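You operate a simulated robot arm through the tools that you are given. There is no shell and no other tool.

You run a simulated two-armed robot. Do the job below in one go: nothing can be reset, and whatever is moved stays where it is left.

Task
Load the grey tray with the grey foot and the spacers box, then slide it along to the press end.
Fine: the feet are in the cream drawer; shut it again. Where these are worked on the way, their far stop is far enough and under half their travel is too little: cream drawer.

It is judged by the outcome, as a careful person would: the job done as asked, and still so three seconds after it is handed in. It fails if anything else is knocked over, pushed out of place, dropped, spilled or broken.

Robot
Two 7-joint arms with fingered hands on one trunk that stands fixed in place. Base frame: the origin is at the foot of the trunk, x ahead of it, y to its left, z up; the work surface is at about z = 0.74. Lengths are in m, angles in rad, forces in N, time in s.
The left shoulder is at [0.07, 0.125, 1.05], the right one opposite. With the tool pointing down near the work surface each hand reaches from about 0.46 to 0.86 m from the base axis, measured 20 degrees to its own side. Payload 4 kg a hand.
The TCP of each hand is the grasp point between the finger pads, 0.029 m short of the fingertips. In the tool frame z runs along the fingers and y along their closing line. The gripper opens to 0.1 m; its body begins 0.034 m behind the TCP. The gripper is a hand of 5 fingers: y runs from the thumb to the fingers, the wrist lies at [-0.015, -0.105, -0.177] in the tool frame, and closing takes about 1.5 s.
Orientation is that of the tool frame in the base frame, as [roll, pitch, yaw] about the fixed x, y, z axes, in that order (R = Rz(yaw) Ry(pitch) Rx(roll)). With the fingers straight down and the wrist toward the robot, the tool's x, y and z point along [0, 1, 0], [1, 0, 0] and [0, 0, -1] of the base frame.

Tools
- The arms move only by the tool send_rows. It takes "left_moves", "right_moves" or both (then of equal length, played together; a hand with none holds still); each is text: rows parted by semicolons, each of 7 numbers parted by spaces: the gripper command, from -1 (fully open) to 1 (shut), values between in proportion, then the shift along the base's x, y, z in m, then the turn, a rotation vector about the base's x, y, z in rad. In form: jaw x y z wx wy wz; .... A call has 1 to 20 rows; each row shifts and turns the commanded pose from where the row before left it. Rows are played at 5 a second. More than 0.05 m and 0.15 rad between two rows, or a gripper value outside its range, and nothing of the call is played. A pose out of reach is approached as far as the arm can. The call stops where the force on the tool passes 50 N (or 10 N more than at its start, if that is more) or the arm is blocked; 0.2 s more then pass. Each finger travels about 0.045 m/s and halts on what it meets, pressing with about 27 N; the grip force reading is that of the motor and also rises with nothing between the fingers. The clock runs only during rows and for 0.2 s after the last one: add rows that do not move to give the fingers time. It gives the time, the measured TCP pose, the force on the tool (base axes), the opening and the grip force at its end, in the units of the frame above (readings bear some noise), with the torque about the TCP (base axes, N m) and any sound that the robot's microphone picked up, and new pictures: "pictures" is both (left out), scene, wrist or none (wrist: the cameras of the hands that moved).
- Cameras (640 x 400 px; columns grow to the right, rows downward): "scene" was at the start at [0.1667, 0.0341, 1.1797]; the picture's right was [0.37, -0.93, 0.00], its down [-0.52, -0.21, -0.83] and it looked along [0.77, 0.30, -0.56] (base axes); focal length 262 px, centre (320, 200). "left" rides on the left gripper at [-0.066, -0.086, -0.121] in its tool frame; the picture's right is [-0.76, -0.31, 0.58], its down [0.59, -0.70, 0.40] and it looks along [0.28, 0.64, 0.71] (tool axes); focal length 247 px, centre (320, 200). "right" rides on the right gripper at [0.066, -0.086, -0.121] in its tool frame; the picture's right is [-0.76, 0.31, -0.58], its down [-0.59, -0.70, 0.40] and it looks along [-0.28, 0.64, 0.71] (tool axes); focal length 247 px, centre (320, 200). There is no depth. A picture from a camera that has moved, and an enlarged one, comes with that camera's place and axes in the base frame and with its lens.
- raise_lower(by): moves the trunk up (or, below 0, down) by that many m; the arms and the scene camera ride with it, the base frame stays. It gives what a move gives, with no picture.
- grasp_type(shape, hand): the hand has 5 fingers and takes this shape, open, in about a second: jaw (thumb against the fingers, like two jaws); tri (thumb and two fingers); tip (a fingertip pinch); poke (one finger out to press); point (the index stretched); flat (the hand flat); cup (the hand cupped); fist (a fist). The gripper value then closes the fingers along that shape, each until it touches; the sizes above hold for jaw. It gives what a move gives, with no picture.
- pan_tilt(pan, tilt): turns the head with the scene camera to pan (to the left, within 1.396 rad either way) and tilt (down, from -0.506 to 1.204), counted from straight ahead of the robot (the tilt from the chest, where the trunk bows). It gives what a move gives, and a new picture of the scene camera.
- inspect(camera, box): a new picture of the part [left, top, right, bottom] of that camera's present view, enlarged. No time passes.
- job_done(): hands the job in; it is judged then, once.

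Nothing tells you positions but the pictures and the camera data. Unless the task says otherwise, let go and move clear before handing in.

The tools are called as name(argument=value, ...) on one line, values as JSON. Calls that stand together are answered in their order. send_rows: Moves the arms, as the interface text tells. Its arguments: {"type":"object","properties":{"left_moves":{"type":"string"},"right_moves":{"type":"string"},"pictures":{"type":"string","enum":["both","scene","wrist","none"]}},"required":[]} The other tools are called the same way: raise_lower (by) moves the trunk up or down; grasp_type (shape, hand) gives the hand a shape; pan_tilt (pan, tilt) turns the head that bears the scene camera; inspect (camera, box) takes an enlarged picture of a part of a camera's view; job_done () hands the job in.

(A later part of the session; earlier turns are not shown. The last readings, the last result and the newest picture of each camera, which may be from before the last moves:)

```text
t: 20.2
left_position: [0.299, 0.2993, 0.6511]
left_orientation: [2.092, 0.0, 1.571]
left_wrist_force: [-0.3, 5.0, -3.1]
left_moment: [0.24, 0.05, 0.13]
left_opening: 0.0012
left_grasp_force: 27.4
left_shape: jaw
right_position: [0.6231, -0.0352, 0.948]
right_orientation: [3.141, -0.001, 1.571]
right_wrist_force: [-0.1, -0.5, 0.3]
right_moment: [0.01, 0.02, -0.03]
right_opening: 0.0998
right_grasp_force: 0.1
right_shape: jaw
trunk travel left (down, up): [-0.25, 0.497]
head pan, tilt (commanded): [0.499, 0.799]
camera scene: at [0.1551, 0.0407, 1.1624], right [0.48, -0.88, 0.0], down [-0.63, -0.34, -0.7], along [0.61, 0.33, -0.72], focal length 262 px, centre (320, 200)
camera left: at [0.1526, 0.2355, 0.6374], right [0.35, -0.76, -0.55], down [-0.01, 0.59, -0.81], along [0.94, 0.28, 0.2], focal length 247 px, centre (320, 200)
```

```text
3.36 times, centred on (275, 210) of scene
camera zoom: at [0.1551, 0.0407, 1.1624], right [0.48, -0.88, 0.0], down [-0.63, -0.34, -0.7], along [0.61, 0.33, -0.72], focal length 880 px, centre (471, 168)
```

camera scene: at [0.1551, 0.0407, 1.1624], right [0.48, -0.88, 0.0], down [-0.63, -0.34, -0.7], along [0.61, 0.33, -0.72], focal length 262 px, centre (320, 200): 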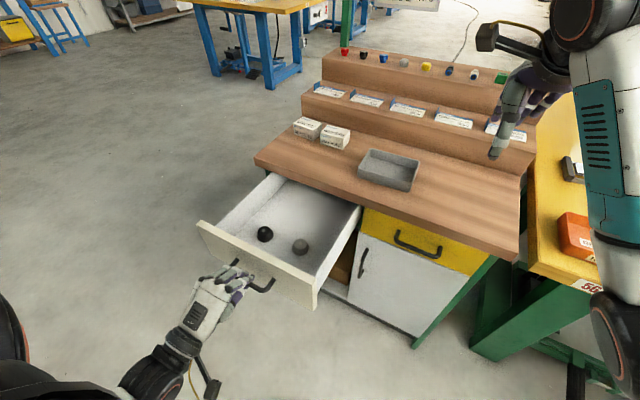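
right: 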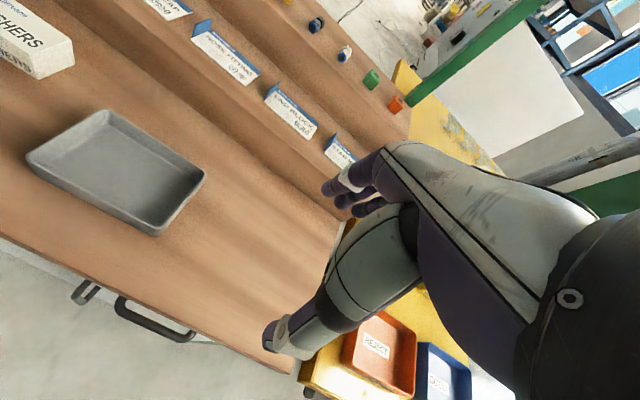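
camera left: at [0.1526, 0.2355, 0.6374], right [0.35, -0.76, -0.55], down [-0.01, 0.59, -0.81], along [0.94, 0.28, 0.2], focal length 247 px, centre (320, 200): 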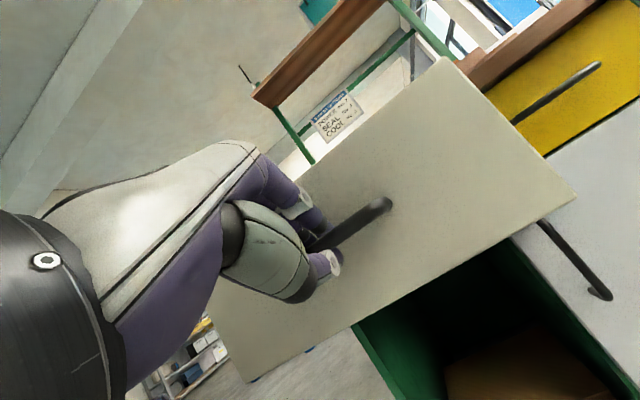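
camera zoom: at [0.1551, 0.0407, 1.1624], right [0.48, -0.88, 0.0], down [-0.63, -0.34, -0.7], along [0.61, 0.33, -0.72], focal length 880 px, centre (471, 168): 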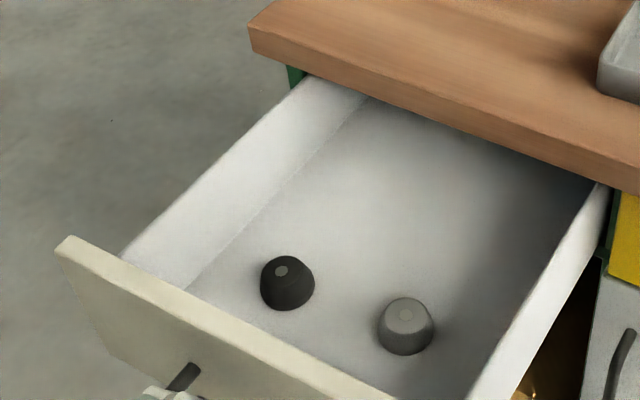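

The drawer is about 25 cm out, well past any plausible half-travel, with both feet reachable. Now I open the fingers and back off from the handle along the finger direction.

send_rows(left_moves="0 0 0 0 0 0 0; 0 0 0 0 0 0 0; 0 0 0 0 0 0 0; 0 0 0 0 0 0 0", pictures="both")

inspect(camera="left", box=[200, 120, 440, 370])

```text
t: 21.2
left_position: [0.3, 0.3002, 0.6524]
left_orientation: [2.092, 0.0, 1.573]
left_wrist_force: [-1.7, -0.4, 0.9]
left_moment: [0.01, -0.02, -0.01]
left_opening: 0.0496
left_grasp_force: 0.1
left_shape: jaw
right_position: [0.6225, -0.0358, 0.949]
right_orientation: [-3.141, -0.001, 1.571]
right_wrist_force: [-0.2, 0.0, 0.0]
right_moment: [0.01, 0.0, 0.02]
right_opening: 0.0997
right_grasp_force: 0.1
right_shape: jaw
trunk travel left (down, up): [-0.25, 0.497]
head pan, tilt (commanded): [0.499, 0.799]
camera scene: at [0.1549, 0.0401, 1.1624], right [0.48, -0.88, 0.0], down [-0.63, -0.34, -0.7], along [0.61, 0.33, -0.72], focal length 262 px, centre (320, 200)
camera left: at [0.1528, 0.2351, 0.6377], right [0.35, -0.76, -0.55], down [-0.01, 0.59, -0.81], along [0.94, 0.28, 0.2], focal length 247 px, centre (320, 200)
```

scene: 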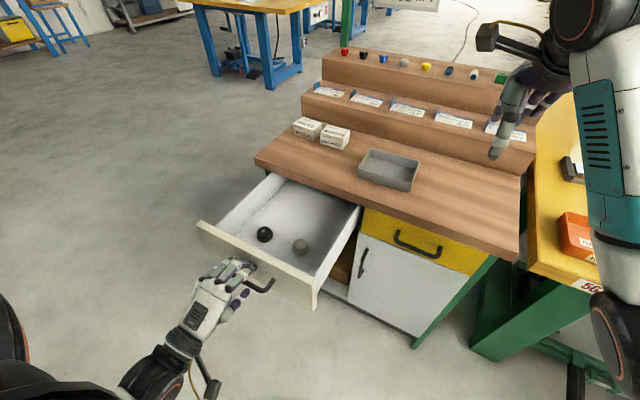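
left: 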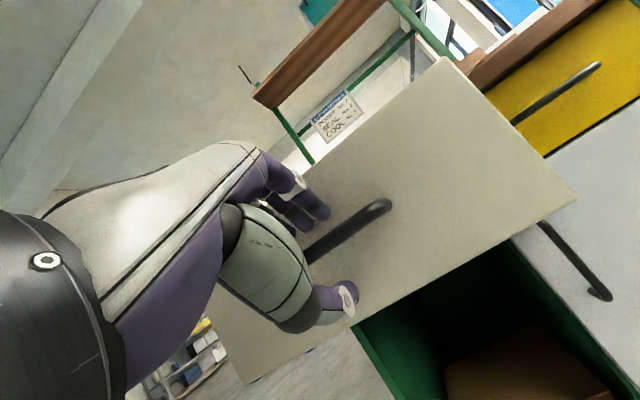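

```text
1.60 times, centred on (320, 245) of left
camera zoom: at [0.1528, 0.2351, 0.6377], right [0.35, -0.76, -0.55], down [-0.01, 0.59, -0.81], along [0.94, 0.28, 0.2], focal length 395 px, centre (320, 128)
```

zoom: 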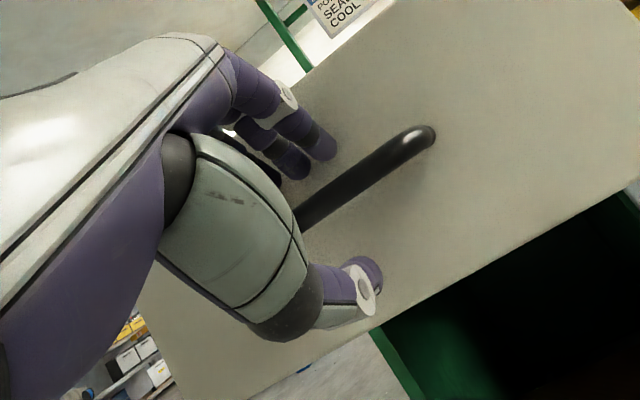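

Fingers are free of the bar. Backing off along the finger axis, then up.

send_rows(left_moves="0 -0.0104 0 0.006 0 0 0; 0 -0.0104 0 0.006 0 0 0; 0 -0.0104 0 0.006 0 0 0; 0 -0.0104 0 0.006 0 0 0; 0 0 0 0 0 0 0", pictures="both")

```text
t: 22.4
left_position: [0.2602, 0.2994, 0.6758]
left_orientation: [2.095, -0.001, 1.572]
left_wrist_force: [0.6, -0.1, 0.9]
left_moment: [0.0, -0.02, -0.02]
left_opening: 0.0496
left_grasp_force: 0.1
left_shape: jaw
right_position: [0.6235, -0.0346, 0.9475]
right_orientation: [3.14, 0.001, 1.569]
right_wrist_force: [0.6, -0.4, 0.7]
right_moment: [-0.02, 0.01, 0.02]
right_opening: 0.0999
right_grasp_force: 0.1
right_shape: jaw
trunk travel left (down, up): [-0.25, 0.497]
head pan, tilt (commanded): [0.499, 0.799]
camera scene: at [0.1549, 0.0402, 1.1624], right [0.48, -0.88, 0.0], down [-0.63, -0.34, -0.7], along [0.61, 0.33, -0.72], focal length 262 px, centre (320, 200)
camera left: at [0.1112, 0.2354, 0.6619], right [0.35, -0.76, -0.55], down [-0.01, 0.59, -0.81], along [0.94, 0.28, 0.2], focal length 247 px, centre (320, 200)
```

scene: 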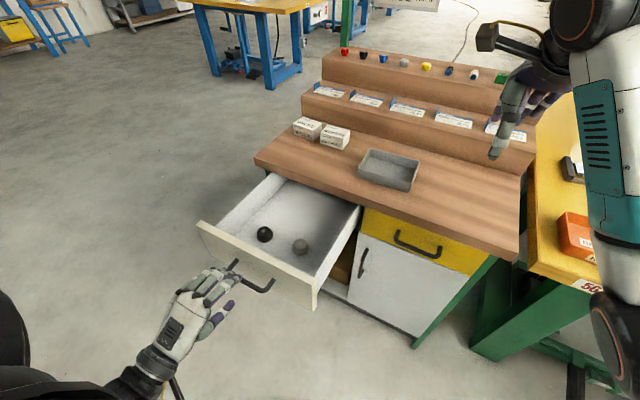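
left: 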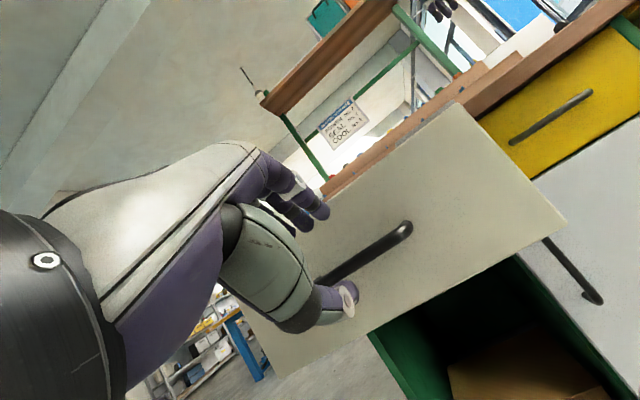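

The hand is clear of the handle. Now up, then forward while turning the fingers down over the grey foot at about (0.454, 0.26).

send_rows(left_moves="-0.4 0 0 0.045 0 0 0; -0.4 0 0 0.045 0 0 0; -0.4 0 0 0.045 0 0 0; -0.4 0 0 0.045 0 0 0; -0.4 0.02 -0.005 0.005 0 0.131 0; -0.4 0.02 -0.005 0.005 0 0.131 0; -0.4 0.022 -0.005 0.0 0 0.131 0; -0.4 0.022 -0.005 0.0 0 0.131 0; -0.4 0.025 -0.005 0 0 0.131 0; -0.4 0.025 -0.005 0 0 0.131 0; -0.4 0.028 -0.005 0 0 0.131 0; -0.4 0.028 -0.005 0 0 0.131 0; -0.4 0 0 0 0 0 0", pictures="both")

inspect(camera="scene", box=[180, 150, 370, 269])

```text
t: 25.2
left_position: [0.4596, 0.3279, 0.7731]
left_orientation: [-3.139, 0.001, 1.571]
left_wrist_force: [-0.4, 0.3, -0.5]
left_moment: [0.02, -0.01, 0.0]
left_opening: 0.0698
left_grasp_force: 0.0
left_shape: jaw
left hand out of reach, approached as far as the arm can: row 4, 5, 6, 7, 8
right_position: [0.6227, -0.0353, 0.9484]
right_orientation: [3.141, 0.001, 1.57]
right_wrist_force: [0.0, 0.7, 0.0]
right_moment: [0.0, 0.01, -0.01]
right_opening: 0.0998
right_grasp_force: 0.0
right_shape: jaw
trunk travel left (down, up): [-0.25, 0.497]
head pan, tilt (commanded): [0.499, 0.799]
camera scene: at [0.1552, 0.0402, 1.1624], right [0.48, -0.88, 0.0], down [-0.63, -0.34, -0.7], along [0.61, 0.33, -0.72], focal length 262 px, centre (320, 200)
camera left: at [0.3735, 0.2634, 0.8933], right [-0.31, -0.76, -0.58], down [-0.7, 0.59, -0.4], along [0.64, 0.28, -0.71], focal length 247 px, centre (320, 200)
```

scene: 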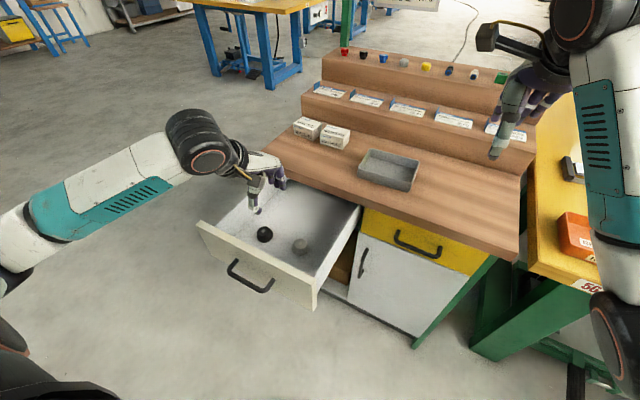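
left: 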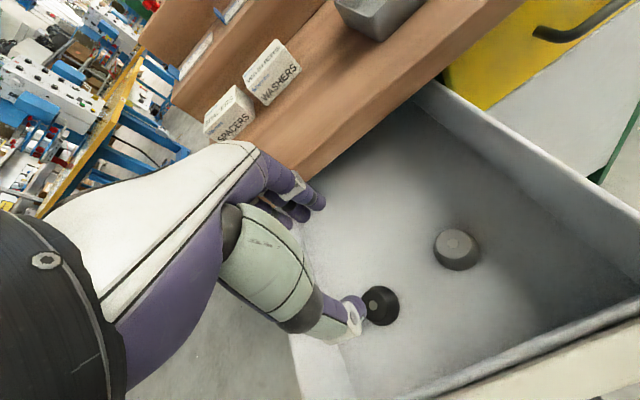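

```text
3.36 times, centred on (275, 210) of scene
camera zoom: at [0.1552, 0.0402, 1.1624], right [0.48, -0.88, 0.0], down [-0.63, -0.34, -0.7], along [0.61, 0.33, -0.72], focal length 880 px, centre (471, 168)
```

zoom: 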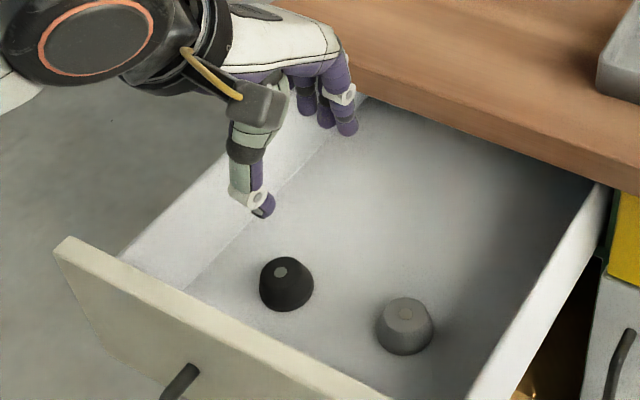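

The hand is fingers-down above the drawer at (0.46, 0.328, 0.773); both cameras agree the grey foot is at (0.454, 0.259). I'll shift over it and lower partway.

send_rows(left_moves="-0.4 -0.002 -0.023 0 0 0 0; -0.4 -0.002 -0.023 0 0 0 0; -0.4 -0.002 -0.023 0 0 0 0; -0.4 0 0 -0.02 0 0 0; -0.4 0 0 -0.02 0 0 0; -0.4 0 0 -0.02 0 0 0; -0.4 0 0 0 0 0 0", pictures="both")

inspect(camera="scene", box=[220, 170, 380, 270])

inspect(camera="left", box=[240, 130, 480, 330])

```text
t: 26.8
left_position: [0.4523, 0.2599, 0.7131]
left_orientation: [-3.141, -0.001, 1.573]
left_wrist_force: [-0.4, 0.0, -0.1]
left_moment: [0.0, -0.01, 0.02]
left_opening: 0.0698
left_grasp_force: 0.1
left_shape: jaw
right_position: [0.623, -0.036, 0.9483]
right_orientation: [-3.141, -0.001, 1.571]
right_wrist_force: [-0.2, 0.1, -0.2]
right_moment: [-0.03, -0.02, 0.01]
right_opening: 0.1
right_grasp_force: 0.1
right_shape: jaw
trunk travel left (down, up): [-0.25, 0.497]
head pan, tilt (commanded): [0.499, 0.799]
camera scene: at [0.1551, 0.0402, 1.1624], right [0.48, -0.88, 0.0], down [-0.63, -0.34, -0.7], along [0.61, 0.33, -0.72], focal length 262 px, centre (320, 200)
camera left: at [0.3668, 0.1945, 0.8333], right [-0.31, -0.76, -0.58], down [-0.7, 0.59, -0.4], along [0.64, 0.28, -0.71], focal length 247 px, centre (320, 200)
```

scene: 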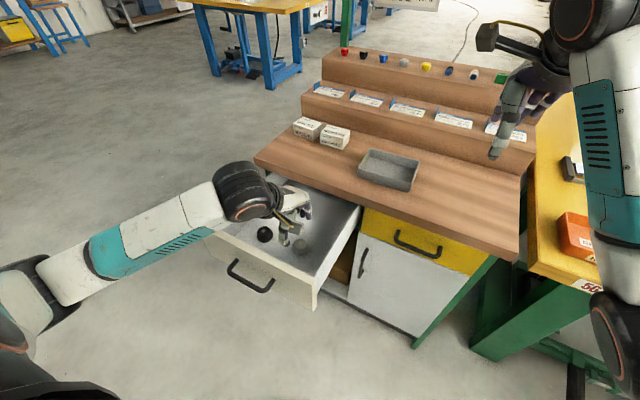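
left: 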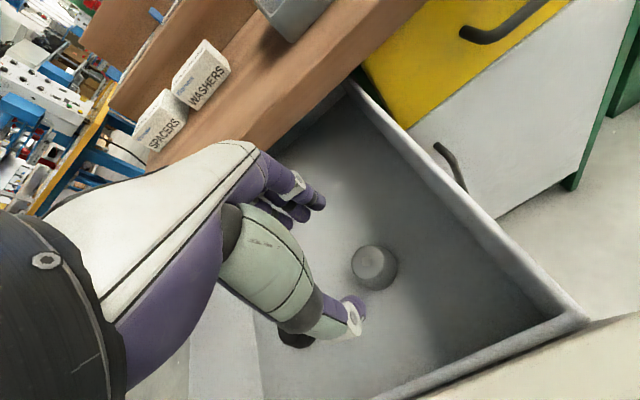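

```text
4.00 times, centred on (300, 220) of scene
camera zoom: at [0.1551, 0.0402, 1.1624], right [0.48, -0.88, 0.0], down [-0.63, -0.34, -0.7], along [0.61, 0.33, -0.72], focal length 1047 px, centre (400, 120)
```

zoom: 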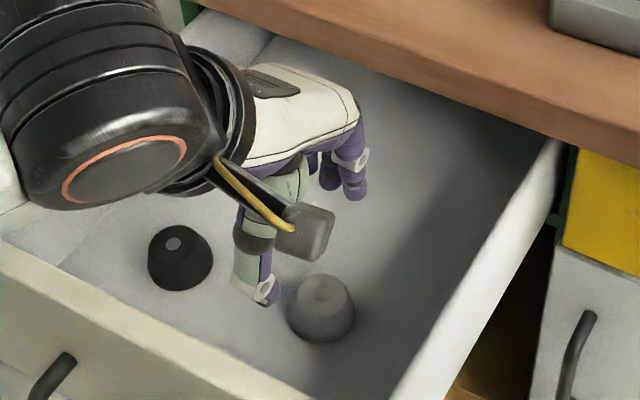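

```text
2.00 times, centred on (360, 230) of left
camera zoom: at [0.3668, 0.1945, 0.8333], right [-0.31, -0.76, -0.58], down [-0.7, 0.59, -0.4], along [0.64, 0.28, -0.71], focal length 494 px, centre (240, 140)
```

zoom: 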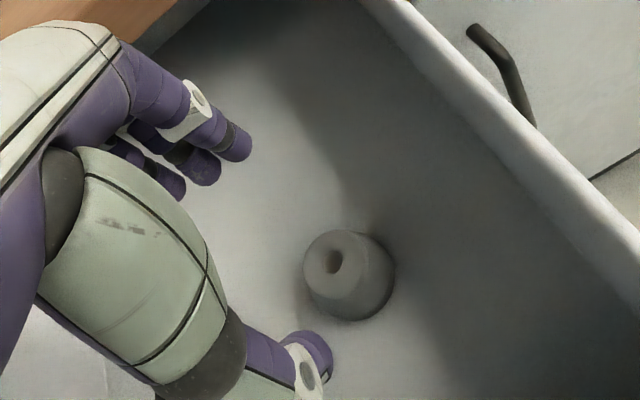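

The hand is centred over the grey foot within a few mm. I'll descend to just above the drawer floor.

send_rows(left_moves="-0.4 0.003 0 -0.018 0 0 0; -0.4 0 0 -0.018 0 0 0; -0.4 0 0 -0.018 0 0 0; -0.4 0 0 -0.018 0 0 0; -0.4 0 0 0 0 0 0", pictures="both")

inspect(camera="scene", box=[220, 170, 380, 270])

inspect(camera="left", box=[240, 130, 480, 330])

```text
t: 28.0
left_position: [0.4561, 0.2589, 0.6402]
left_orientation: [-3.141, -0.001, 1.571]
left_wrist_force: [-0.1, -0.2, 0.3]
left_moment: [0.01, -0.02, -0.01]
left_opening: 0.0696
left_grasp_force: 0.1
left_shape: jaw
right_position: [0.6239, -0.0357, 0.9484]
right_orientation: [3.141, 0.0, 1.572]
right_wrist_force: [0.9, -0.1, 0.6]
right_moment: [-0.04, 0.0, 0.01]
right_opening: 0.0996
right_grasp_force: 0.2
right_shape: jaw
trunk travel left (down, up): [-0.25, 0.497]
head pan, tilt (commanded): [0.499, 0.799]
camera scene: at [0.1551, 0.0402, 1.1624], right [0.48, -0.88, 0.0], down [-0.63, -0.34, -0.7], along [0.61, 0.33, -0.72], focal length 262 px, centre (320, 200)
camera left: at [0.369, 0.194, 0.7606], right [-0.31, -0.76, -0.58], down [-0.7, 0.59, -0.4], along [0.64, 0.28, -0.71], focal length 247 px, centre (320, 200)
```

scene: 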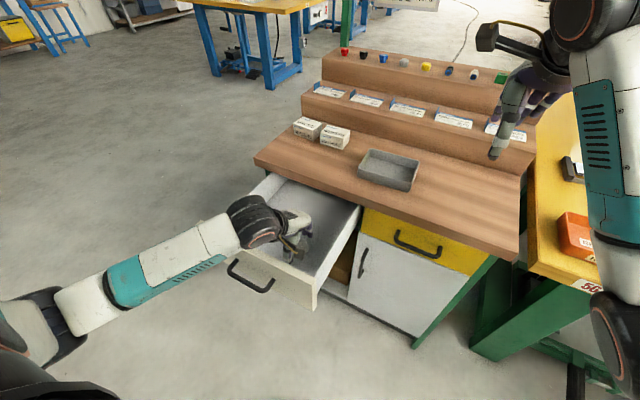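
left: 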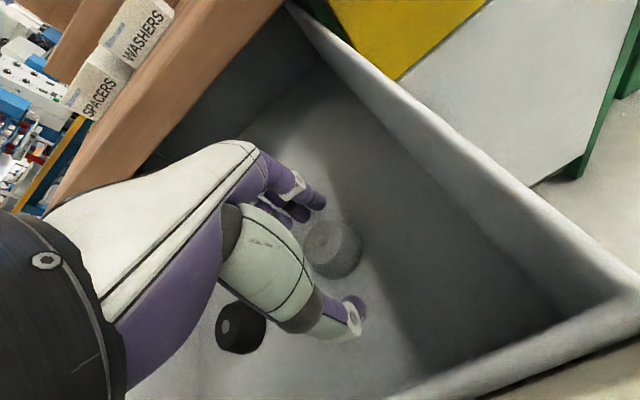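

```text
4.00 times, centred on (300, 220) of scene
camera zoom: at [0.1551, 0.0402, 1.1624], right [0.48, -0.88, 0.0], down [-0.63, -0.34, -0.7], along [0.61, 0.33, -0.72], focal length 1047 px, centre (400, 120)
```

zoom: 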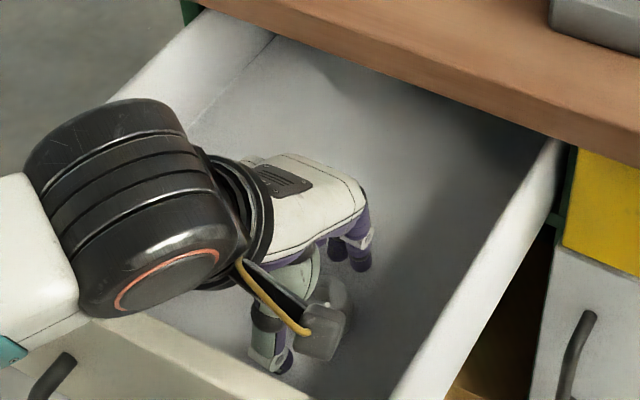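

```text
2.00 times, centred on (360, 230) of left
camera zoom: at [0.369, 0.194, 0.7606], right [-0.31, -0.76, -0.58], down [-0.7, 0.59, -0.4], along [0.64, 0.28, -0.71], focal length 494 px, centre (240, 140)
```

zoom: 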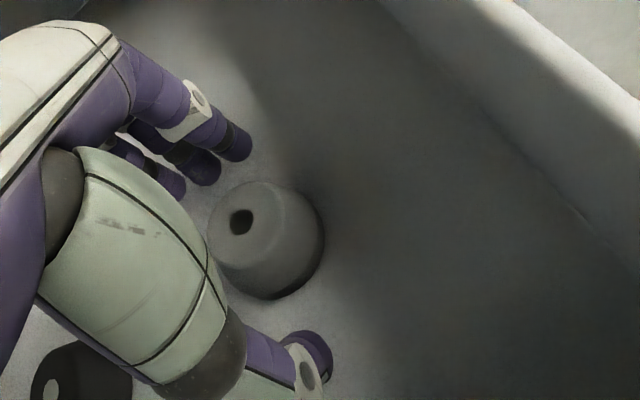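

The foot sits centred between thumb and fingers, with no contact yet. I'll lower another 7 mm and close.

send_rows(left_moves="-0.4 0.001 0.001 -0.004 0 0 0; -0.4 0 0 -0.003 0 0 0; 1 0 0 0 0 0 0; 1 0 0 0 0 0 0; 1 0 0 0 0 0 0; 1 0 0 0 0 0 0; 1 0 0 0 0 0 0; 1 0 0 0 0 0 0", pictures="both")

inspect(camera="left", box=[240, 130, 480, 330])

```text
t: 29.8
left_position: [0.455, 0.2603, 0.6333]
left_orientation: [3.141, 0.001, 1.571]
left_wrist_force: [-1.1, -0.3, 1.3]
left_moment: [-0.03, 0.0, -0.03]
left_opening: 0.0321
left_grasp_force: 27.4
left_shape: jaw
right_position: [0.6234, -0.0362, 0.9485]
right_orientation: [-3.141, 0.0, 1.57]
right_wrist_force: [0.2, -0.5, -0.6]
right_moment: [0.01, 0.02, 0.01]
right_opening: 0.0998
right_grasp_force: 0.0
right_shape: jaw
trunk travel left (down, up): [-0.25, 0.497]
head pan, tilt (commanded): [0.499, 0.799]
camera scene: at [0.1549, 0.0402, 1.1624], right [0.48, -0.88, 0.0], down [-0.63, -0.34, -0.7], along [0.61, 0.33, -0.72], focal length 262 px, centre (320, 200)
camera left: at [0.3702, 0.1947, 0.7542], right [-0.31, -0.76, -0.58], down [-0.7, 0.59, -0.4], along [0.64, 0.28, -0.71], focal length 247 px, centre (320, 200)
```

scene: 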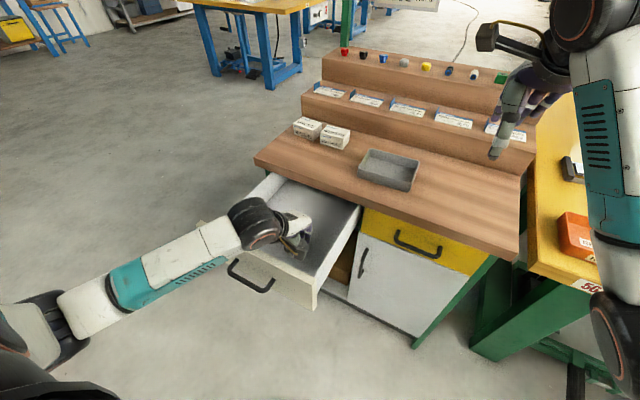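
left: 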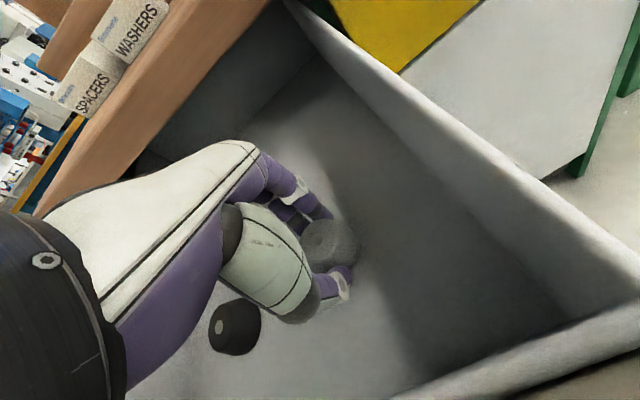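

```text
2.00 times, centred on (360, 230) of left
camera zoom: at [0.3702, 0.1947, 0.7542], right [-0.31, -0.76, -0.58], down [-0.7, 0.59, -0.4], along [0.64, 0.28, -0.71], focal length 494 px, centre (240, 140)
```

zoom: 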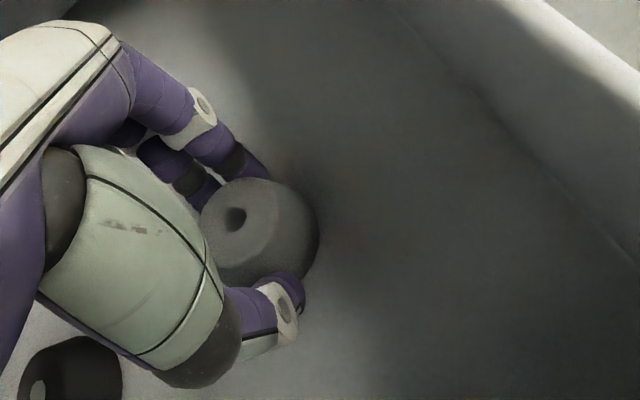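

The fingers halted on the foot at 32 mm opening with 27 N. I'll lift it gently and check it holds.

send_rows(left_moves="1 0 0 0.01 0 0 0; 1 0 0 0.015 0 0 0; 1 0 0 0.02 0 0 0; 1 0 0 0.02 0 0 0; 1 0 0 0 0 0 0", pictures="both")

inspect(camera="left", box=[240, 130, 480, 330])

```text
t: 31.0
left_position: [0.4564, 0.2598, 0.6977]
left_orientation: [3.141, -0.001, 1.57]
left_wrist_force: [0.0, 0.1, 0.1]
left_moment: [0.03, 0.01, 0.04]
left_opening: 0.0321
left_grasp_force: 26.9
left_shape: jaw
right_position: [0.6239, -0.0352, 0.9476]
right_orientation: [3.142, 0.0, 1.571]
right_wrist_force: [-0.7, -0.3, -0.9]
right_moment: [0.01, 0.02, 0.02]
right_opening: 0.0999
right_grasp_force: 0.0
right_shape: jaw
trunk travel left (down, up): [-0.25, 0.497]
head pan, tilt (commanded): [0.499, 0.799]
camera scene: at [0.1551, 0.0402, 1.1624], right [0.48, -0.88, 0.0], down [-0.63, -0.34, -0.7], along [0.61, 0.33, -0.72], focal length 262 px, centre (320, 200)
camera left: at [0.3704, 0.1947, 0.819], right [-0.31, -0.76, -0.58], down [-0.7, 0.59, -0.4], along [0.64, 0.28, -0.71], focal length 247 px, centre (320, 200)
```

scene: 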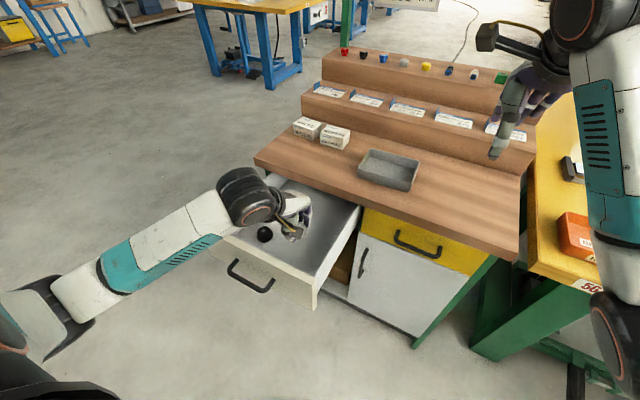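
left: 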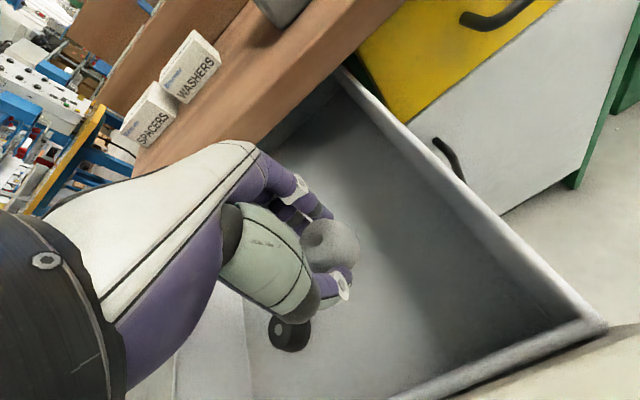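

```text
2.00 times, centred on (360, 230) of left
camera zoom: at [0.3704, 0.1947, 0.819], right [-0.31, -0.76, -0.58], down [-0.7, 0.59, -0.4], along [0.64, 0.28, -0.71], focal length 494 px, centre (240, 140)
```

zoom: 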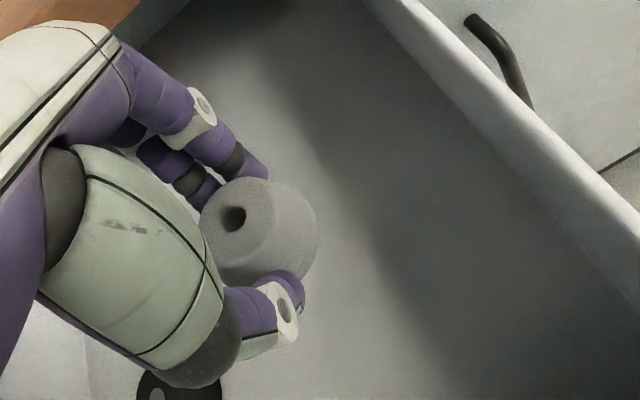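

The grey foot is held securely. I'll raise it clear of the drawer and bench, then carry it toward the right part of the tray, stopping above to measure the tray better.

send_rows(left_moves="1 0 0 0.04 0 0 0; 1 0 0 0.04 0 0 0; 1 0 0 0.04 0 0 0; 1 0 0 0.04 0 0 0; 1 0.025 -0.02 0.005 0 0 0; 1 0.03 -0.025 0 0 0 0; 1 0.035 -0.025 0 0 0 0; 1 0.035 -0.025 0 0 0 0; 1 0.035 -0.025 0 0 0 0; 1 0.035 -0.025 0 0 0 0; 1 0.015 -0.012 0 0 0 0; 1 0 0 0 0 0 0", pictures="both")

inspect(camera="left", box=[240, 130, 560, 330])

inspect(camera="scene", box=[280, 110, 440, 210])

```text
t: 33.6
left_position: [0.6672, 0.1012, 0.8623]
left_orientation: [-3.141, 0.002, 1.571]
left_wrist_force: [0.1, -0.5, 0.8]
left_moment: [0.01, -0.01, 0.01]
left_opening: 0.0315
left_grasp_force: 27.6
left_shape: jaw
right_position: [0.6237, -0.0361, 0.9481]
right_orientation: [-3.141, 0.0, 1.572]
right_wrist_force: [0.5, -0.2, -0.2]
right_moment: [0.04, 0.02, 0.04]
right_opening: 0.0994
right_grasp_force: 0.0
right_shape: jaw
trunk travel left (down, up): [-0.25, 0.497]
head pan, tilt (commanded): [0.499, 0.799]
camera scene: at [0.1553, 0.0401, 1.1624], right [0.48, -0.88, 0.0], down [-0.63, -0.34, -0.7], along [0.61, 0.33, -0.72], focal length 262 px, centre (320, 200)
camera left: at [0.5807, 0.038, 0.9832], right [-0.31, -0.76, -0.58], down [-0.7, 0.59, -0.4], along [0.64, 0.28, -0.71], focal length 247 px, centre (320, 200)
```

scene: 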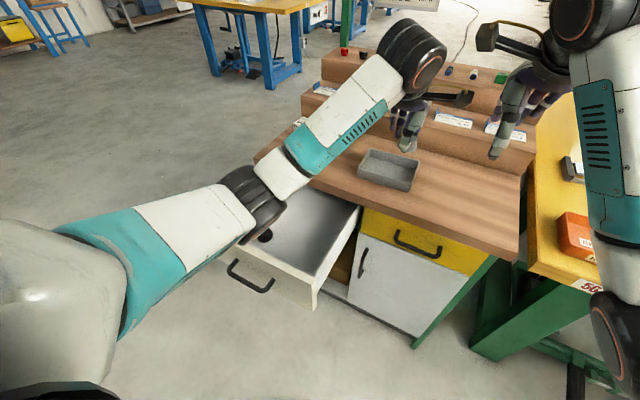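
left: 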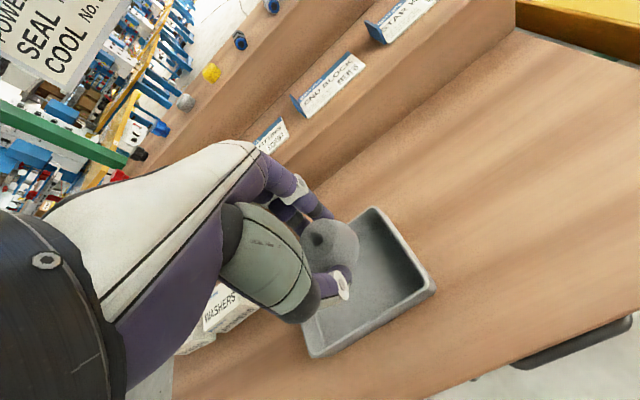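

```text
2.00 times, centred on (400, 230) of left
camera zoom: at [0.5807, 0.038, 0.9832], right [-0.31, -0.76, -0.58], down [-0.7, 0.59, -0.4], along [0.64, 0.28, -0.71], focal length 494 px, centre (160, 140)
```

zoom: 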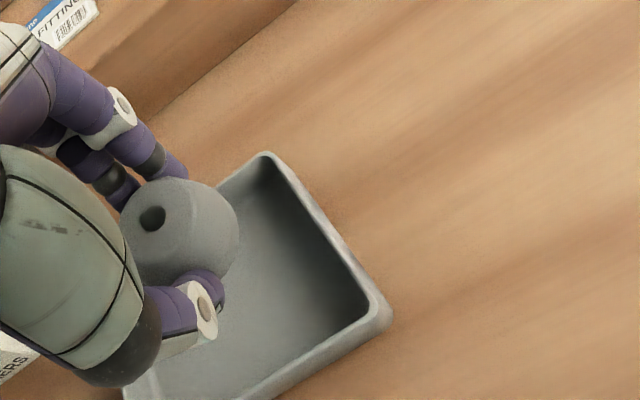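

```text
4.00 times, centred on (360, 160) of scene
camera zoom: at [0.1553, 0.0401, 1.1624], right [0.48, -0.88, 0.0], down [-0.63, -0.34, -0.7], along [0.61, 0.33, -0.72], focal length 1047 px, centre (160, 360)
```

zoom: 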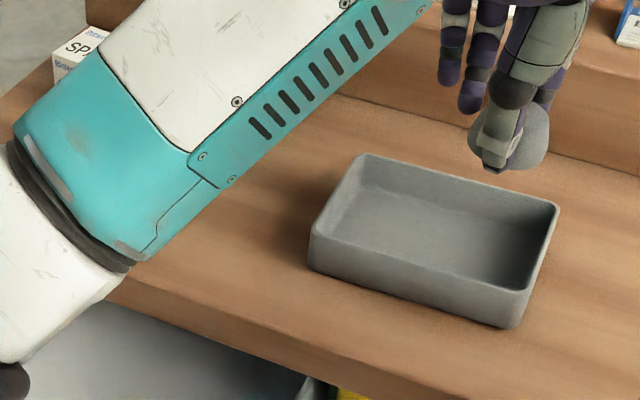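

The foot is centred near the tray's right end (tray rim about x 0.63–0.72, y 0.065–0.196, slightly turned). I'll fine-adjust and lower into the tray to just above its floor.

send_rows(left_moves="1 0.005 0.001 -0.017 0 0 0; 1 0 0 -0.02 0 0 0; 1 0 0 -0.02 0 0 0; 1 0 0 -0.016 0 0 0; 1 0 0 0 0 0 0", pictures="both")

inspect(camera="left", box=[240, 130, 560, 330])

inspect(camera="scene", box=[320, 120, 440, 195])

```text
t: 34.8
left_position: [0.6727, 0.1036, 0.7897]
left_orientation: [-3.14, -0.001, 1.571]
left_wrist_force: [-0.5, 0.0, 0.3]
left_moment: [-0.01, 0.03, 0.0]
left_opening: 0.0316
left_grasp_force: 27.2
left_shape: jaw
right_position: [0.623, -0.0361, 0.9481]
right_orientation: [-3.141, 0.001, 1.57]
right_wrist_force: [0.6, 0.9, 0.1]
right_moment: [0.01, -0.02, -0.01]
right_opening: 0.0997
right_grasp_force: 0.0
right_shape: jaw
trunk travel left (down, up): [-0.25, 0.497]
head pan, tilt (commanded): [0.499, 0.799]
camera scene: at [0.1554, 0.0401, 1.1624], right [0.48, -0.88, 0.0], down [-0.63, -0.34, -0.7], along [0.61, 0.33, -0.72], focal length 262 px, centre (320, 200)
camera left: at [0.5856, 0.0393, 0.9104], right [-0.31, -0.76, -0.58], down [-0.7, 0.59, -0.4], along [0.64, 0.28, -0.71], focal length 247 px, centre (320, 200)
```

scene: 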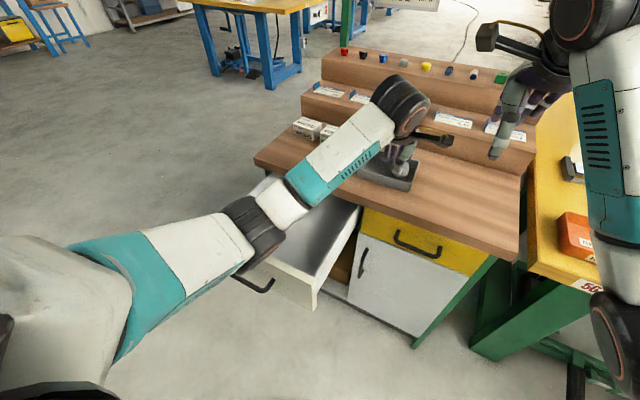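
left: 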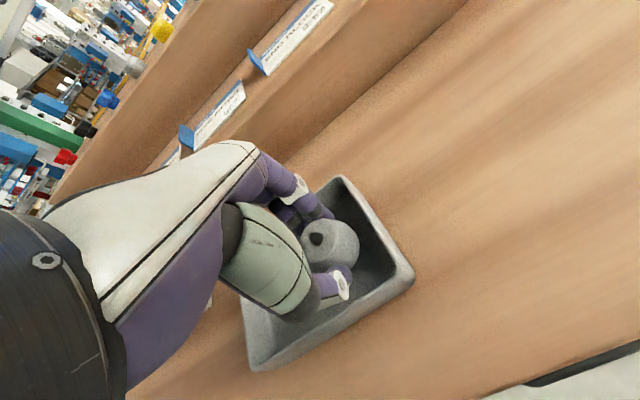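

```text
2.00 times, centred on (400, 230) of left
camera zoom: at [0.5856, 0.0393, 0.9104], right [-0.31, -0.76, -0.58], down [-0.7, 0.59, -0.4], along [0.64, 0.28, -0.71], focal length 494 px, centre (160, 140)
```

zoom: 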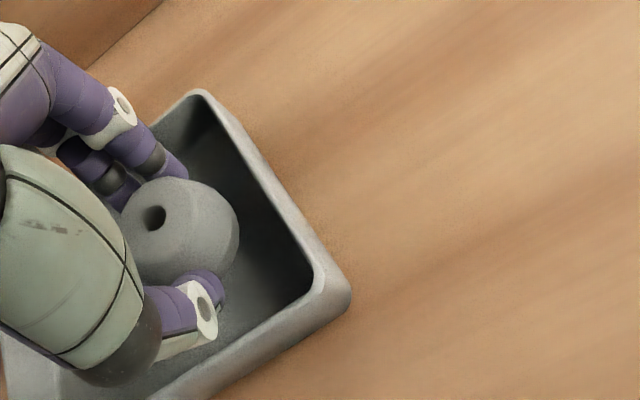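

```text
5.33 times, centred on (380, 158) of scene
camera zoom: at [0.1554, 0.0401, 1.1624], right [0.48, -0.88, 0.0], down [-0.63, -0.34, -0.7], along [0.61, 0.33, -0.72], focal length 1396 px, centre (0, 427)
```

zoom: 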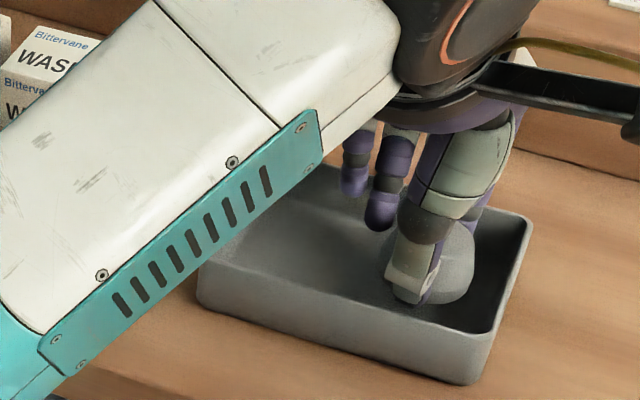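

The foot hangs inside the tray with clearance. I'll nudge 3 mm right and lower in small steps until it touches.

send_rows(left_moves="1 0.001 -0.003 -0.004 0 0 0; 1 0 0 -0.004 0 0 0; 1 0 0 -0.002 0 0 0; 1 0 0 0 0 0 0", pictures="none")

```text
t: 35.8
left_position: [0.672, 0.1005, 0.7799]
left_orientation: [-3.139, -0.002, 1.571]
left_wrist_force: [0.1, 0.3, -0.7]
left_moment: [0.05, 0.02, -0.02]
left_opening: 0.0315
left_grasp_force: 27.3
left_shape: jaw
right_position: [0.6237, -0.0355, 0.9477]
right_orientation: [-3.14, 0.0, 1.571]
right_wrist_force: [0.1, 0.0, -0.7]
right_moment: [0.02, -0.01, 0.0]
right_opening: 0.0998
right_grasp_force: 0.1
right_shape: jaw
trunk travel left (down, up): [-0.25, 0.497]
head pan, tilt (commanded): [0.499, 0.799]
```

No contact yet; continuing down by 2 mm steps.

send_rows(left_moves="1 0 0 -0.002 0 0 0; 1 0 0 -0.001 0 0 0; 1 0 0 0 0 0 0", pictures="none")

inspect(camera="left", box=[240, 130, 560, 330])

```text
t: 36.6
left_position: [0.6722, 0.0998, 0.7778]
left_orientation: [-3.14, 0.0, 1.571]
left_wrist_force: [-0.1, 0.6, -0.1]
left_moment: [0.02, 0.0, -0.01]
left_opening: 0.0319
left_grasp_force: 27.1
left_shape: jaw
right_position: [0.6236, -0.0364, 0.9471]
right_orientation: [-3.141, 0.0, 1.571]
right_wrist_force: [0.6, -0.2, 0.8]
right_moment: [-0.06, -0.01, -0.02]
right_opening: 0.0997
right_grasp_force: 0.0
right_shape: jaw
trunk travel left (down, up): [-0.25, 0.497]
head pan, tilt (commanded): [0.499, 0.799]
```

```text
2.00 times, centred on (400, 230) of left
camera zoom: at [0.5865, 0.0358, 0.8977], right [-0.31, -0.76, -0.58], down [-0.7, 0.59, -0.4], along [0.64, 0.28, -0.71], focal length 494 px, centre (160, 140)
```

zoom: 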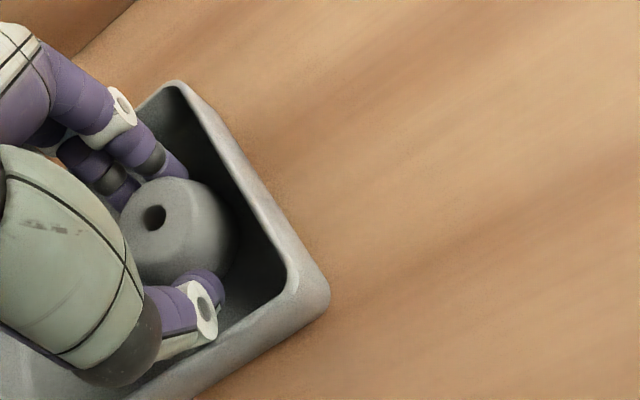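

send_rows(left_moves="1 0 0 -0.002 0 0 0; 1 0 0 -0.001 0 0 0; 1 0 0 0 0 0 0", pictures="none")

```text
t: 37.4
left_position: [0.6709, 0.1012, 0.7741]
left_orientation: [3.14, 0.001, 1.571]
left_wrist_force: [-0.5, 0.7, 5.0]
left_moment: [0.04, 0.0, 0.01]
left_opening: 0.0317
left_grasp_force: 27.2
left_shape: jaw
right_position: [0.623, -0.0367, 0.9481]
right_orientation: [-3.141, 0.0, 1.57]
right_wrist_force: [0.0, 0.7, -0.7]
right_moment: [-0.03, -0.01, -0.03]
right_opening: 0.1
right_grasp_force: 0.1
right_shape: jaw
trunk travel left (down, up): [-0.25, 0.497]
head pan, tilt (commanded): [0.499, 0.799]
```

A 5 N upward push shows the foot is resting on the tray floor. I'll open just slightly to release it inside the tray walls.

send_rows(left_moves="0.22 0 0 0.001 0 0 0; 0.22 0 0 0 0 0 0; 0.16 0 0 0 0 0 0; 0.16 0 0 0 0 0 0", pictures="wrist")

inspect(camera="left", box=[240, 130, 560, 330])

```text
t: 38.4
left_position: [0.6728, 0.1006, 0.7744]
left_orientation: [-3.139, -0.001, 1.57]
left_wrist_force: [-0.3, -0.3, 1.9]
left_moment: [-0.01, -0.01, 0.07]
left_opening: 0.0383
left_grasp_force: 0.0
left_shape: jaw
right_position: [0.6244, -0.035, 0.9463]
right_orientation: [3.141, 0.0, 1.571]
right_wrist_force: [0.2, -0.4, 0.1]
right_moment: [0.01, 0.0, 0.01]
right_opening: 0.0995
right_grasp_force: 0.1
right_shape: jaw
trunk travel left (down, up): [-0.25, 0.497]
head pan, tilt (commanded): [0.499, 0.799]
camera left: at [0.5865, 0.0361, 0.8954], right [-0.31, -0.76, -0.58], down [-0.7, 0.59, -0.4], along [0.64, 0.28, -0.71], focal length 247 px, centre (320, 200)
```

left: 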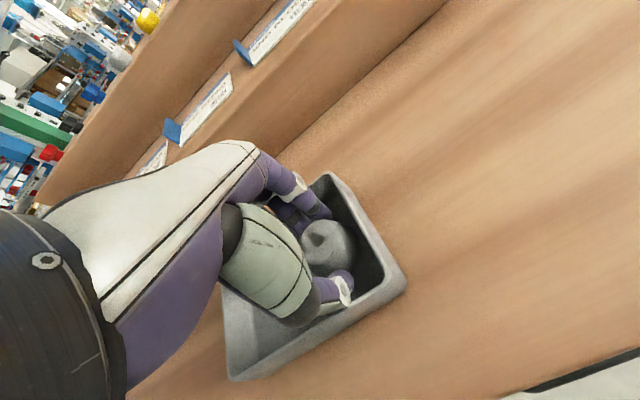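

```text
2.00 times, centred on (400, 230) of left
camera zoom: at [0.5865, 0.0361, 0.8954], right [-0.31, -0.76, -0.58], down [-0.7, 0.59, -0.4], along [0.64, 0.28, -0.71], focal length 494 px, centre (160, 140)
```

zoom: 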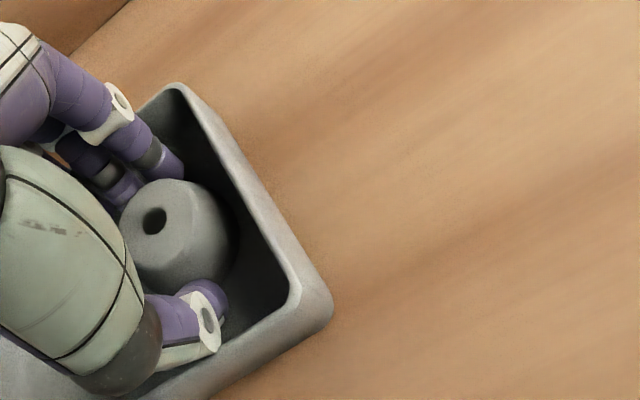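

Released. Now I raise straight up out of the tray.

send_rows(left_moves="0.16 0 0 0.006 0 0 0; 0.16 0 0 0.01 0 0 0; 0.16 0 0 0.015 0 0 0; 0 0 0 0.02 0 0 0; 0 0 0 0.04 0 0 0; 0 0 0 0 0 0 0", pictures="both")

inspect(camera="left", box=[240, 130, 560, 330])

inspect(camera="scene", box=[320, 120, 440, 195])

```text
t: 39.8
left_position: [0.6726, 0.0997, 0.8667]
left_orientation: [3.14, 0.0, 1.572]
left_wrist_force: [-0.3, 0.8, -0.8]
left_moment: [-0.01, -0.01, 0.0]
left_opening: 0.0496
left_grasp_force: 0.0
left_shape: jaw
right_position: [0.6238, -0.0362, 0.9475]
right_orientation: [3.141, 0.0, 1.571]
right_wrist_force: [0.7, -0.3, 0.3]
right_moment: [0.01, 0.01, -0.04]
right_opening: 0.0998
right_grasp_force: 0.1
right_shape: jaw
trunk travel left (down, up): [-0.25, 0.497]
head pan, tilt (commanded): [0.499, 0.799]
camera scene: at [0.1554, 0.04, 1.1623], right [0.48, -0.88, 0.0], down [-0.63, -0.34, -0.7], along [0.61, 0.33, -0.72], focal length 262 px, centre (320, 200)
camera left: at [0.5862, 0.0349, 0.9873], right [-0.31, -0.76, -0.58], down [-0.7, 0.59, -0.4], along [0.64, 0.28, -0.71], focal length 247 px, centre (320, 200)
```

scene: 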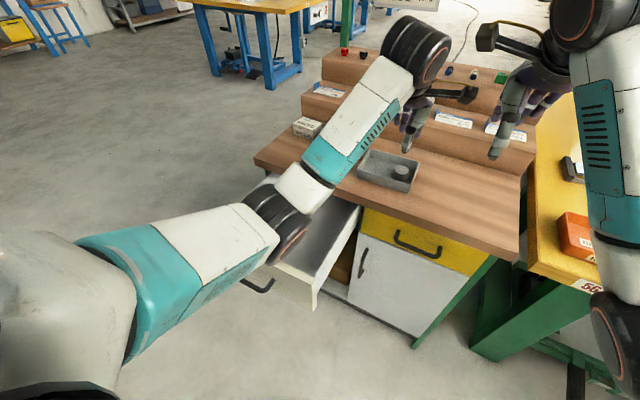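
left: 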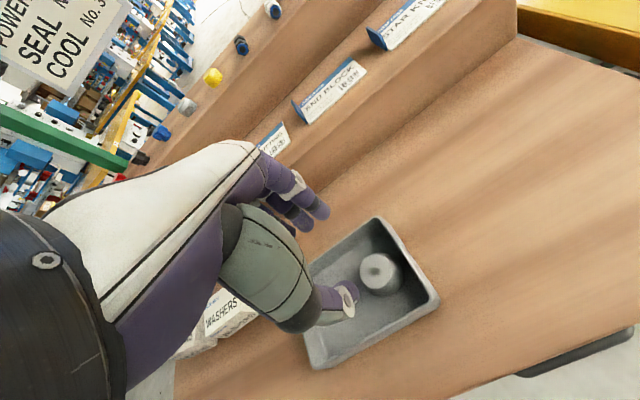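

```text
2.00 times, centred on (400, 230) of left
camera zoom: at [0.5862, 0.0349, 0.9873], right [-0.31, -0.76, -0.58], down [-0.7, 0.59, -0.4], along [0.64, 0.28, -0.71], focal length 494 px, centre (160, 140)
```

zoom: 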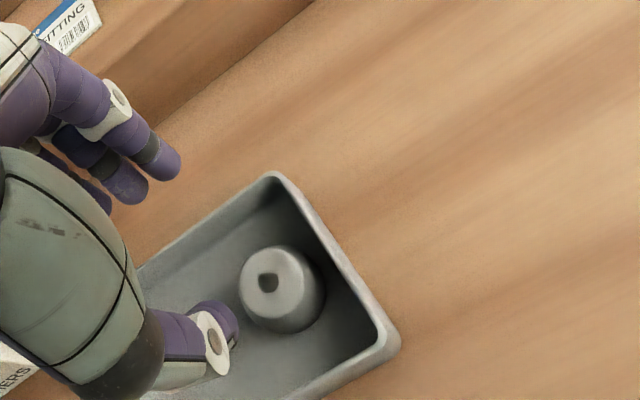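

```text
5.33 times, centred on (380, 158) of scene
camera zoom: at [0.1554, 0.04, 1.1623], right [0.48, -0.88, 0.0], down [-0.63, -0.34, -0.7], along [0.61, 0.33, -0.72], focal length 1396 px, centre (0, 427)
```

zoom: 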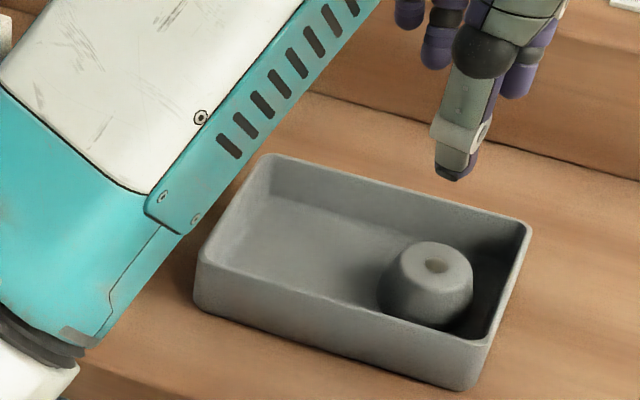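

The grey foot stands upright at the tray's right end. Next the spacers box: I'll carry the open left hand over toward (0.72, 0.39), staying above the steps, and look at the box from there.

send_rows(left_moves="-0.4 0 0.02 0.03 0 0 0; -0.4 0 0.04 0.005 0 0 0; -0.4 0.005 0.045 0 0 0 0; -0.4 0.005 0.045 0 0 0 0; -0.4 0.01 0.045 0 0 0 0; -0.4 0.01 0.045 0 0 0 0; -0.4 0.01 0.04 0 0 0 0; -0.4 0.01 0.012 0 0 0 0; -0.4 0 0 0 0 0 0", pictures="both")

inspect(camera="left", box=[240, 130, 560, 330])

inspect(camera="scene", box=[260, 80, 420, 180])

```text
t: 41.8
left_position: [0.723, 0.3938, 0.9009]
left_orientation: [3.142, -0.002, 1.569]
left_wrist_force: [0.8, 0.3, 0.0]
left_moment: [-0.02, -0.02, 0.0]
left_opening: 0.0697
left_grasp_force: 0.0
left_shape: jaw
right_position: [0.6229, -0.0357, 0.9472]
right_orientation: [-3.14, 0.001, 1.569]
right_wrist_force: [0.8, 0.2, 0.2]
right_moment: [0.02, 0.01, 0.0]
right_opening: 0.0997
right_grasp_force: 0.0
right_shape: jaw
trunk travel left (down, up): [-0.25, 0.497]
head pan, tilt (commanded): [0.499, 0.799]
camera scene: at [0.1554, 0.04, 1.1624], right [0.48, -0.88, 0.0], down [-0.63, -0.34, -0.7], along [0.61, 0.33, -0.72], focal length 262 px, centre (320, 200)
camera left: at [0.6375, 0.3282, 1.022], right [-0.31, -0.76, -0.58], down [-0.7, 0.59, -0.4], along [0.64, 0.28, -0.71], focal length 247 px, centre (320, 200)
```

scene: 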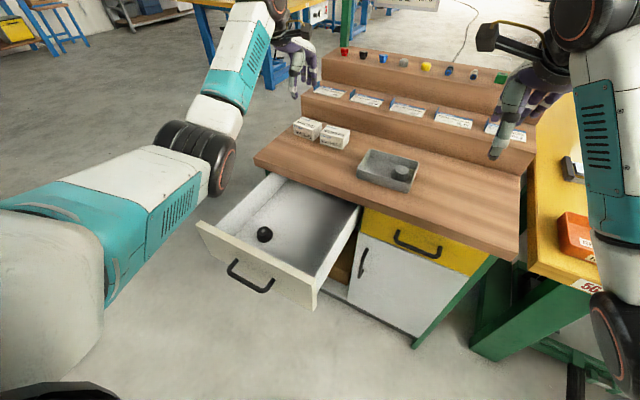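
left: 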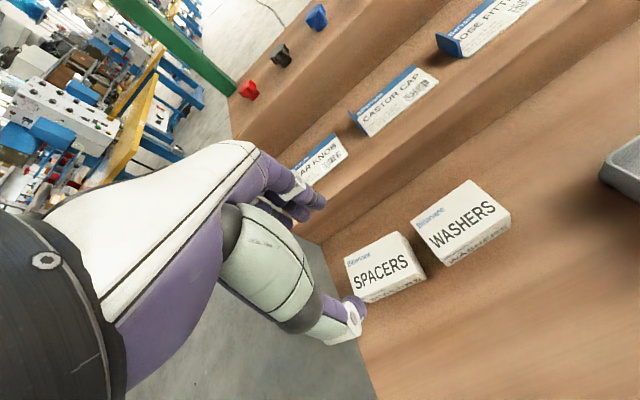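

```text
2.00 times, centred on (400, 230) of left
camera zoom: at [0.6375, 0.3282, 1.022], right [-0.31, -0.76, -0.58], down [-0.7, 0.59, -0.4], along [0.64, 0.28, -0.71], focal length 494 px, centre (160, 140)
```

zoom: 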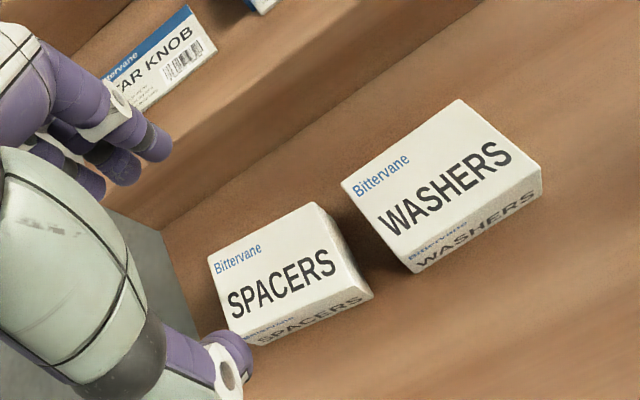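

```text
4.00 times, centred on (340, 130) of scene
camera zoom: at [0.1554, 0.04, 1.1624], right [0.48, -0.88, 0.0], down [-0.63, -0.34, -0.7], along [0.61, 0.33, -0.72], focal length 1047 px, centre (240, 480)
```

zoom: 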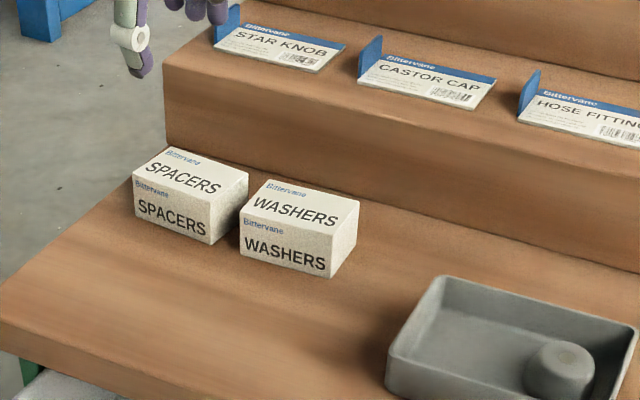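

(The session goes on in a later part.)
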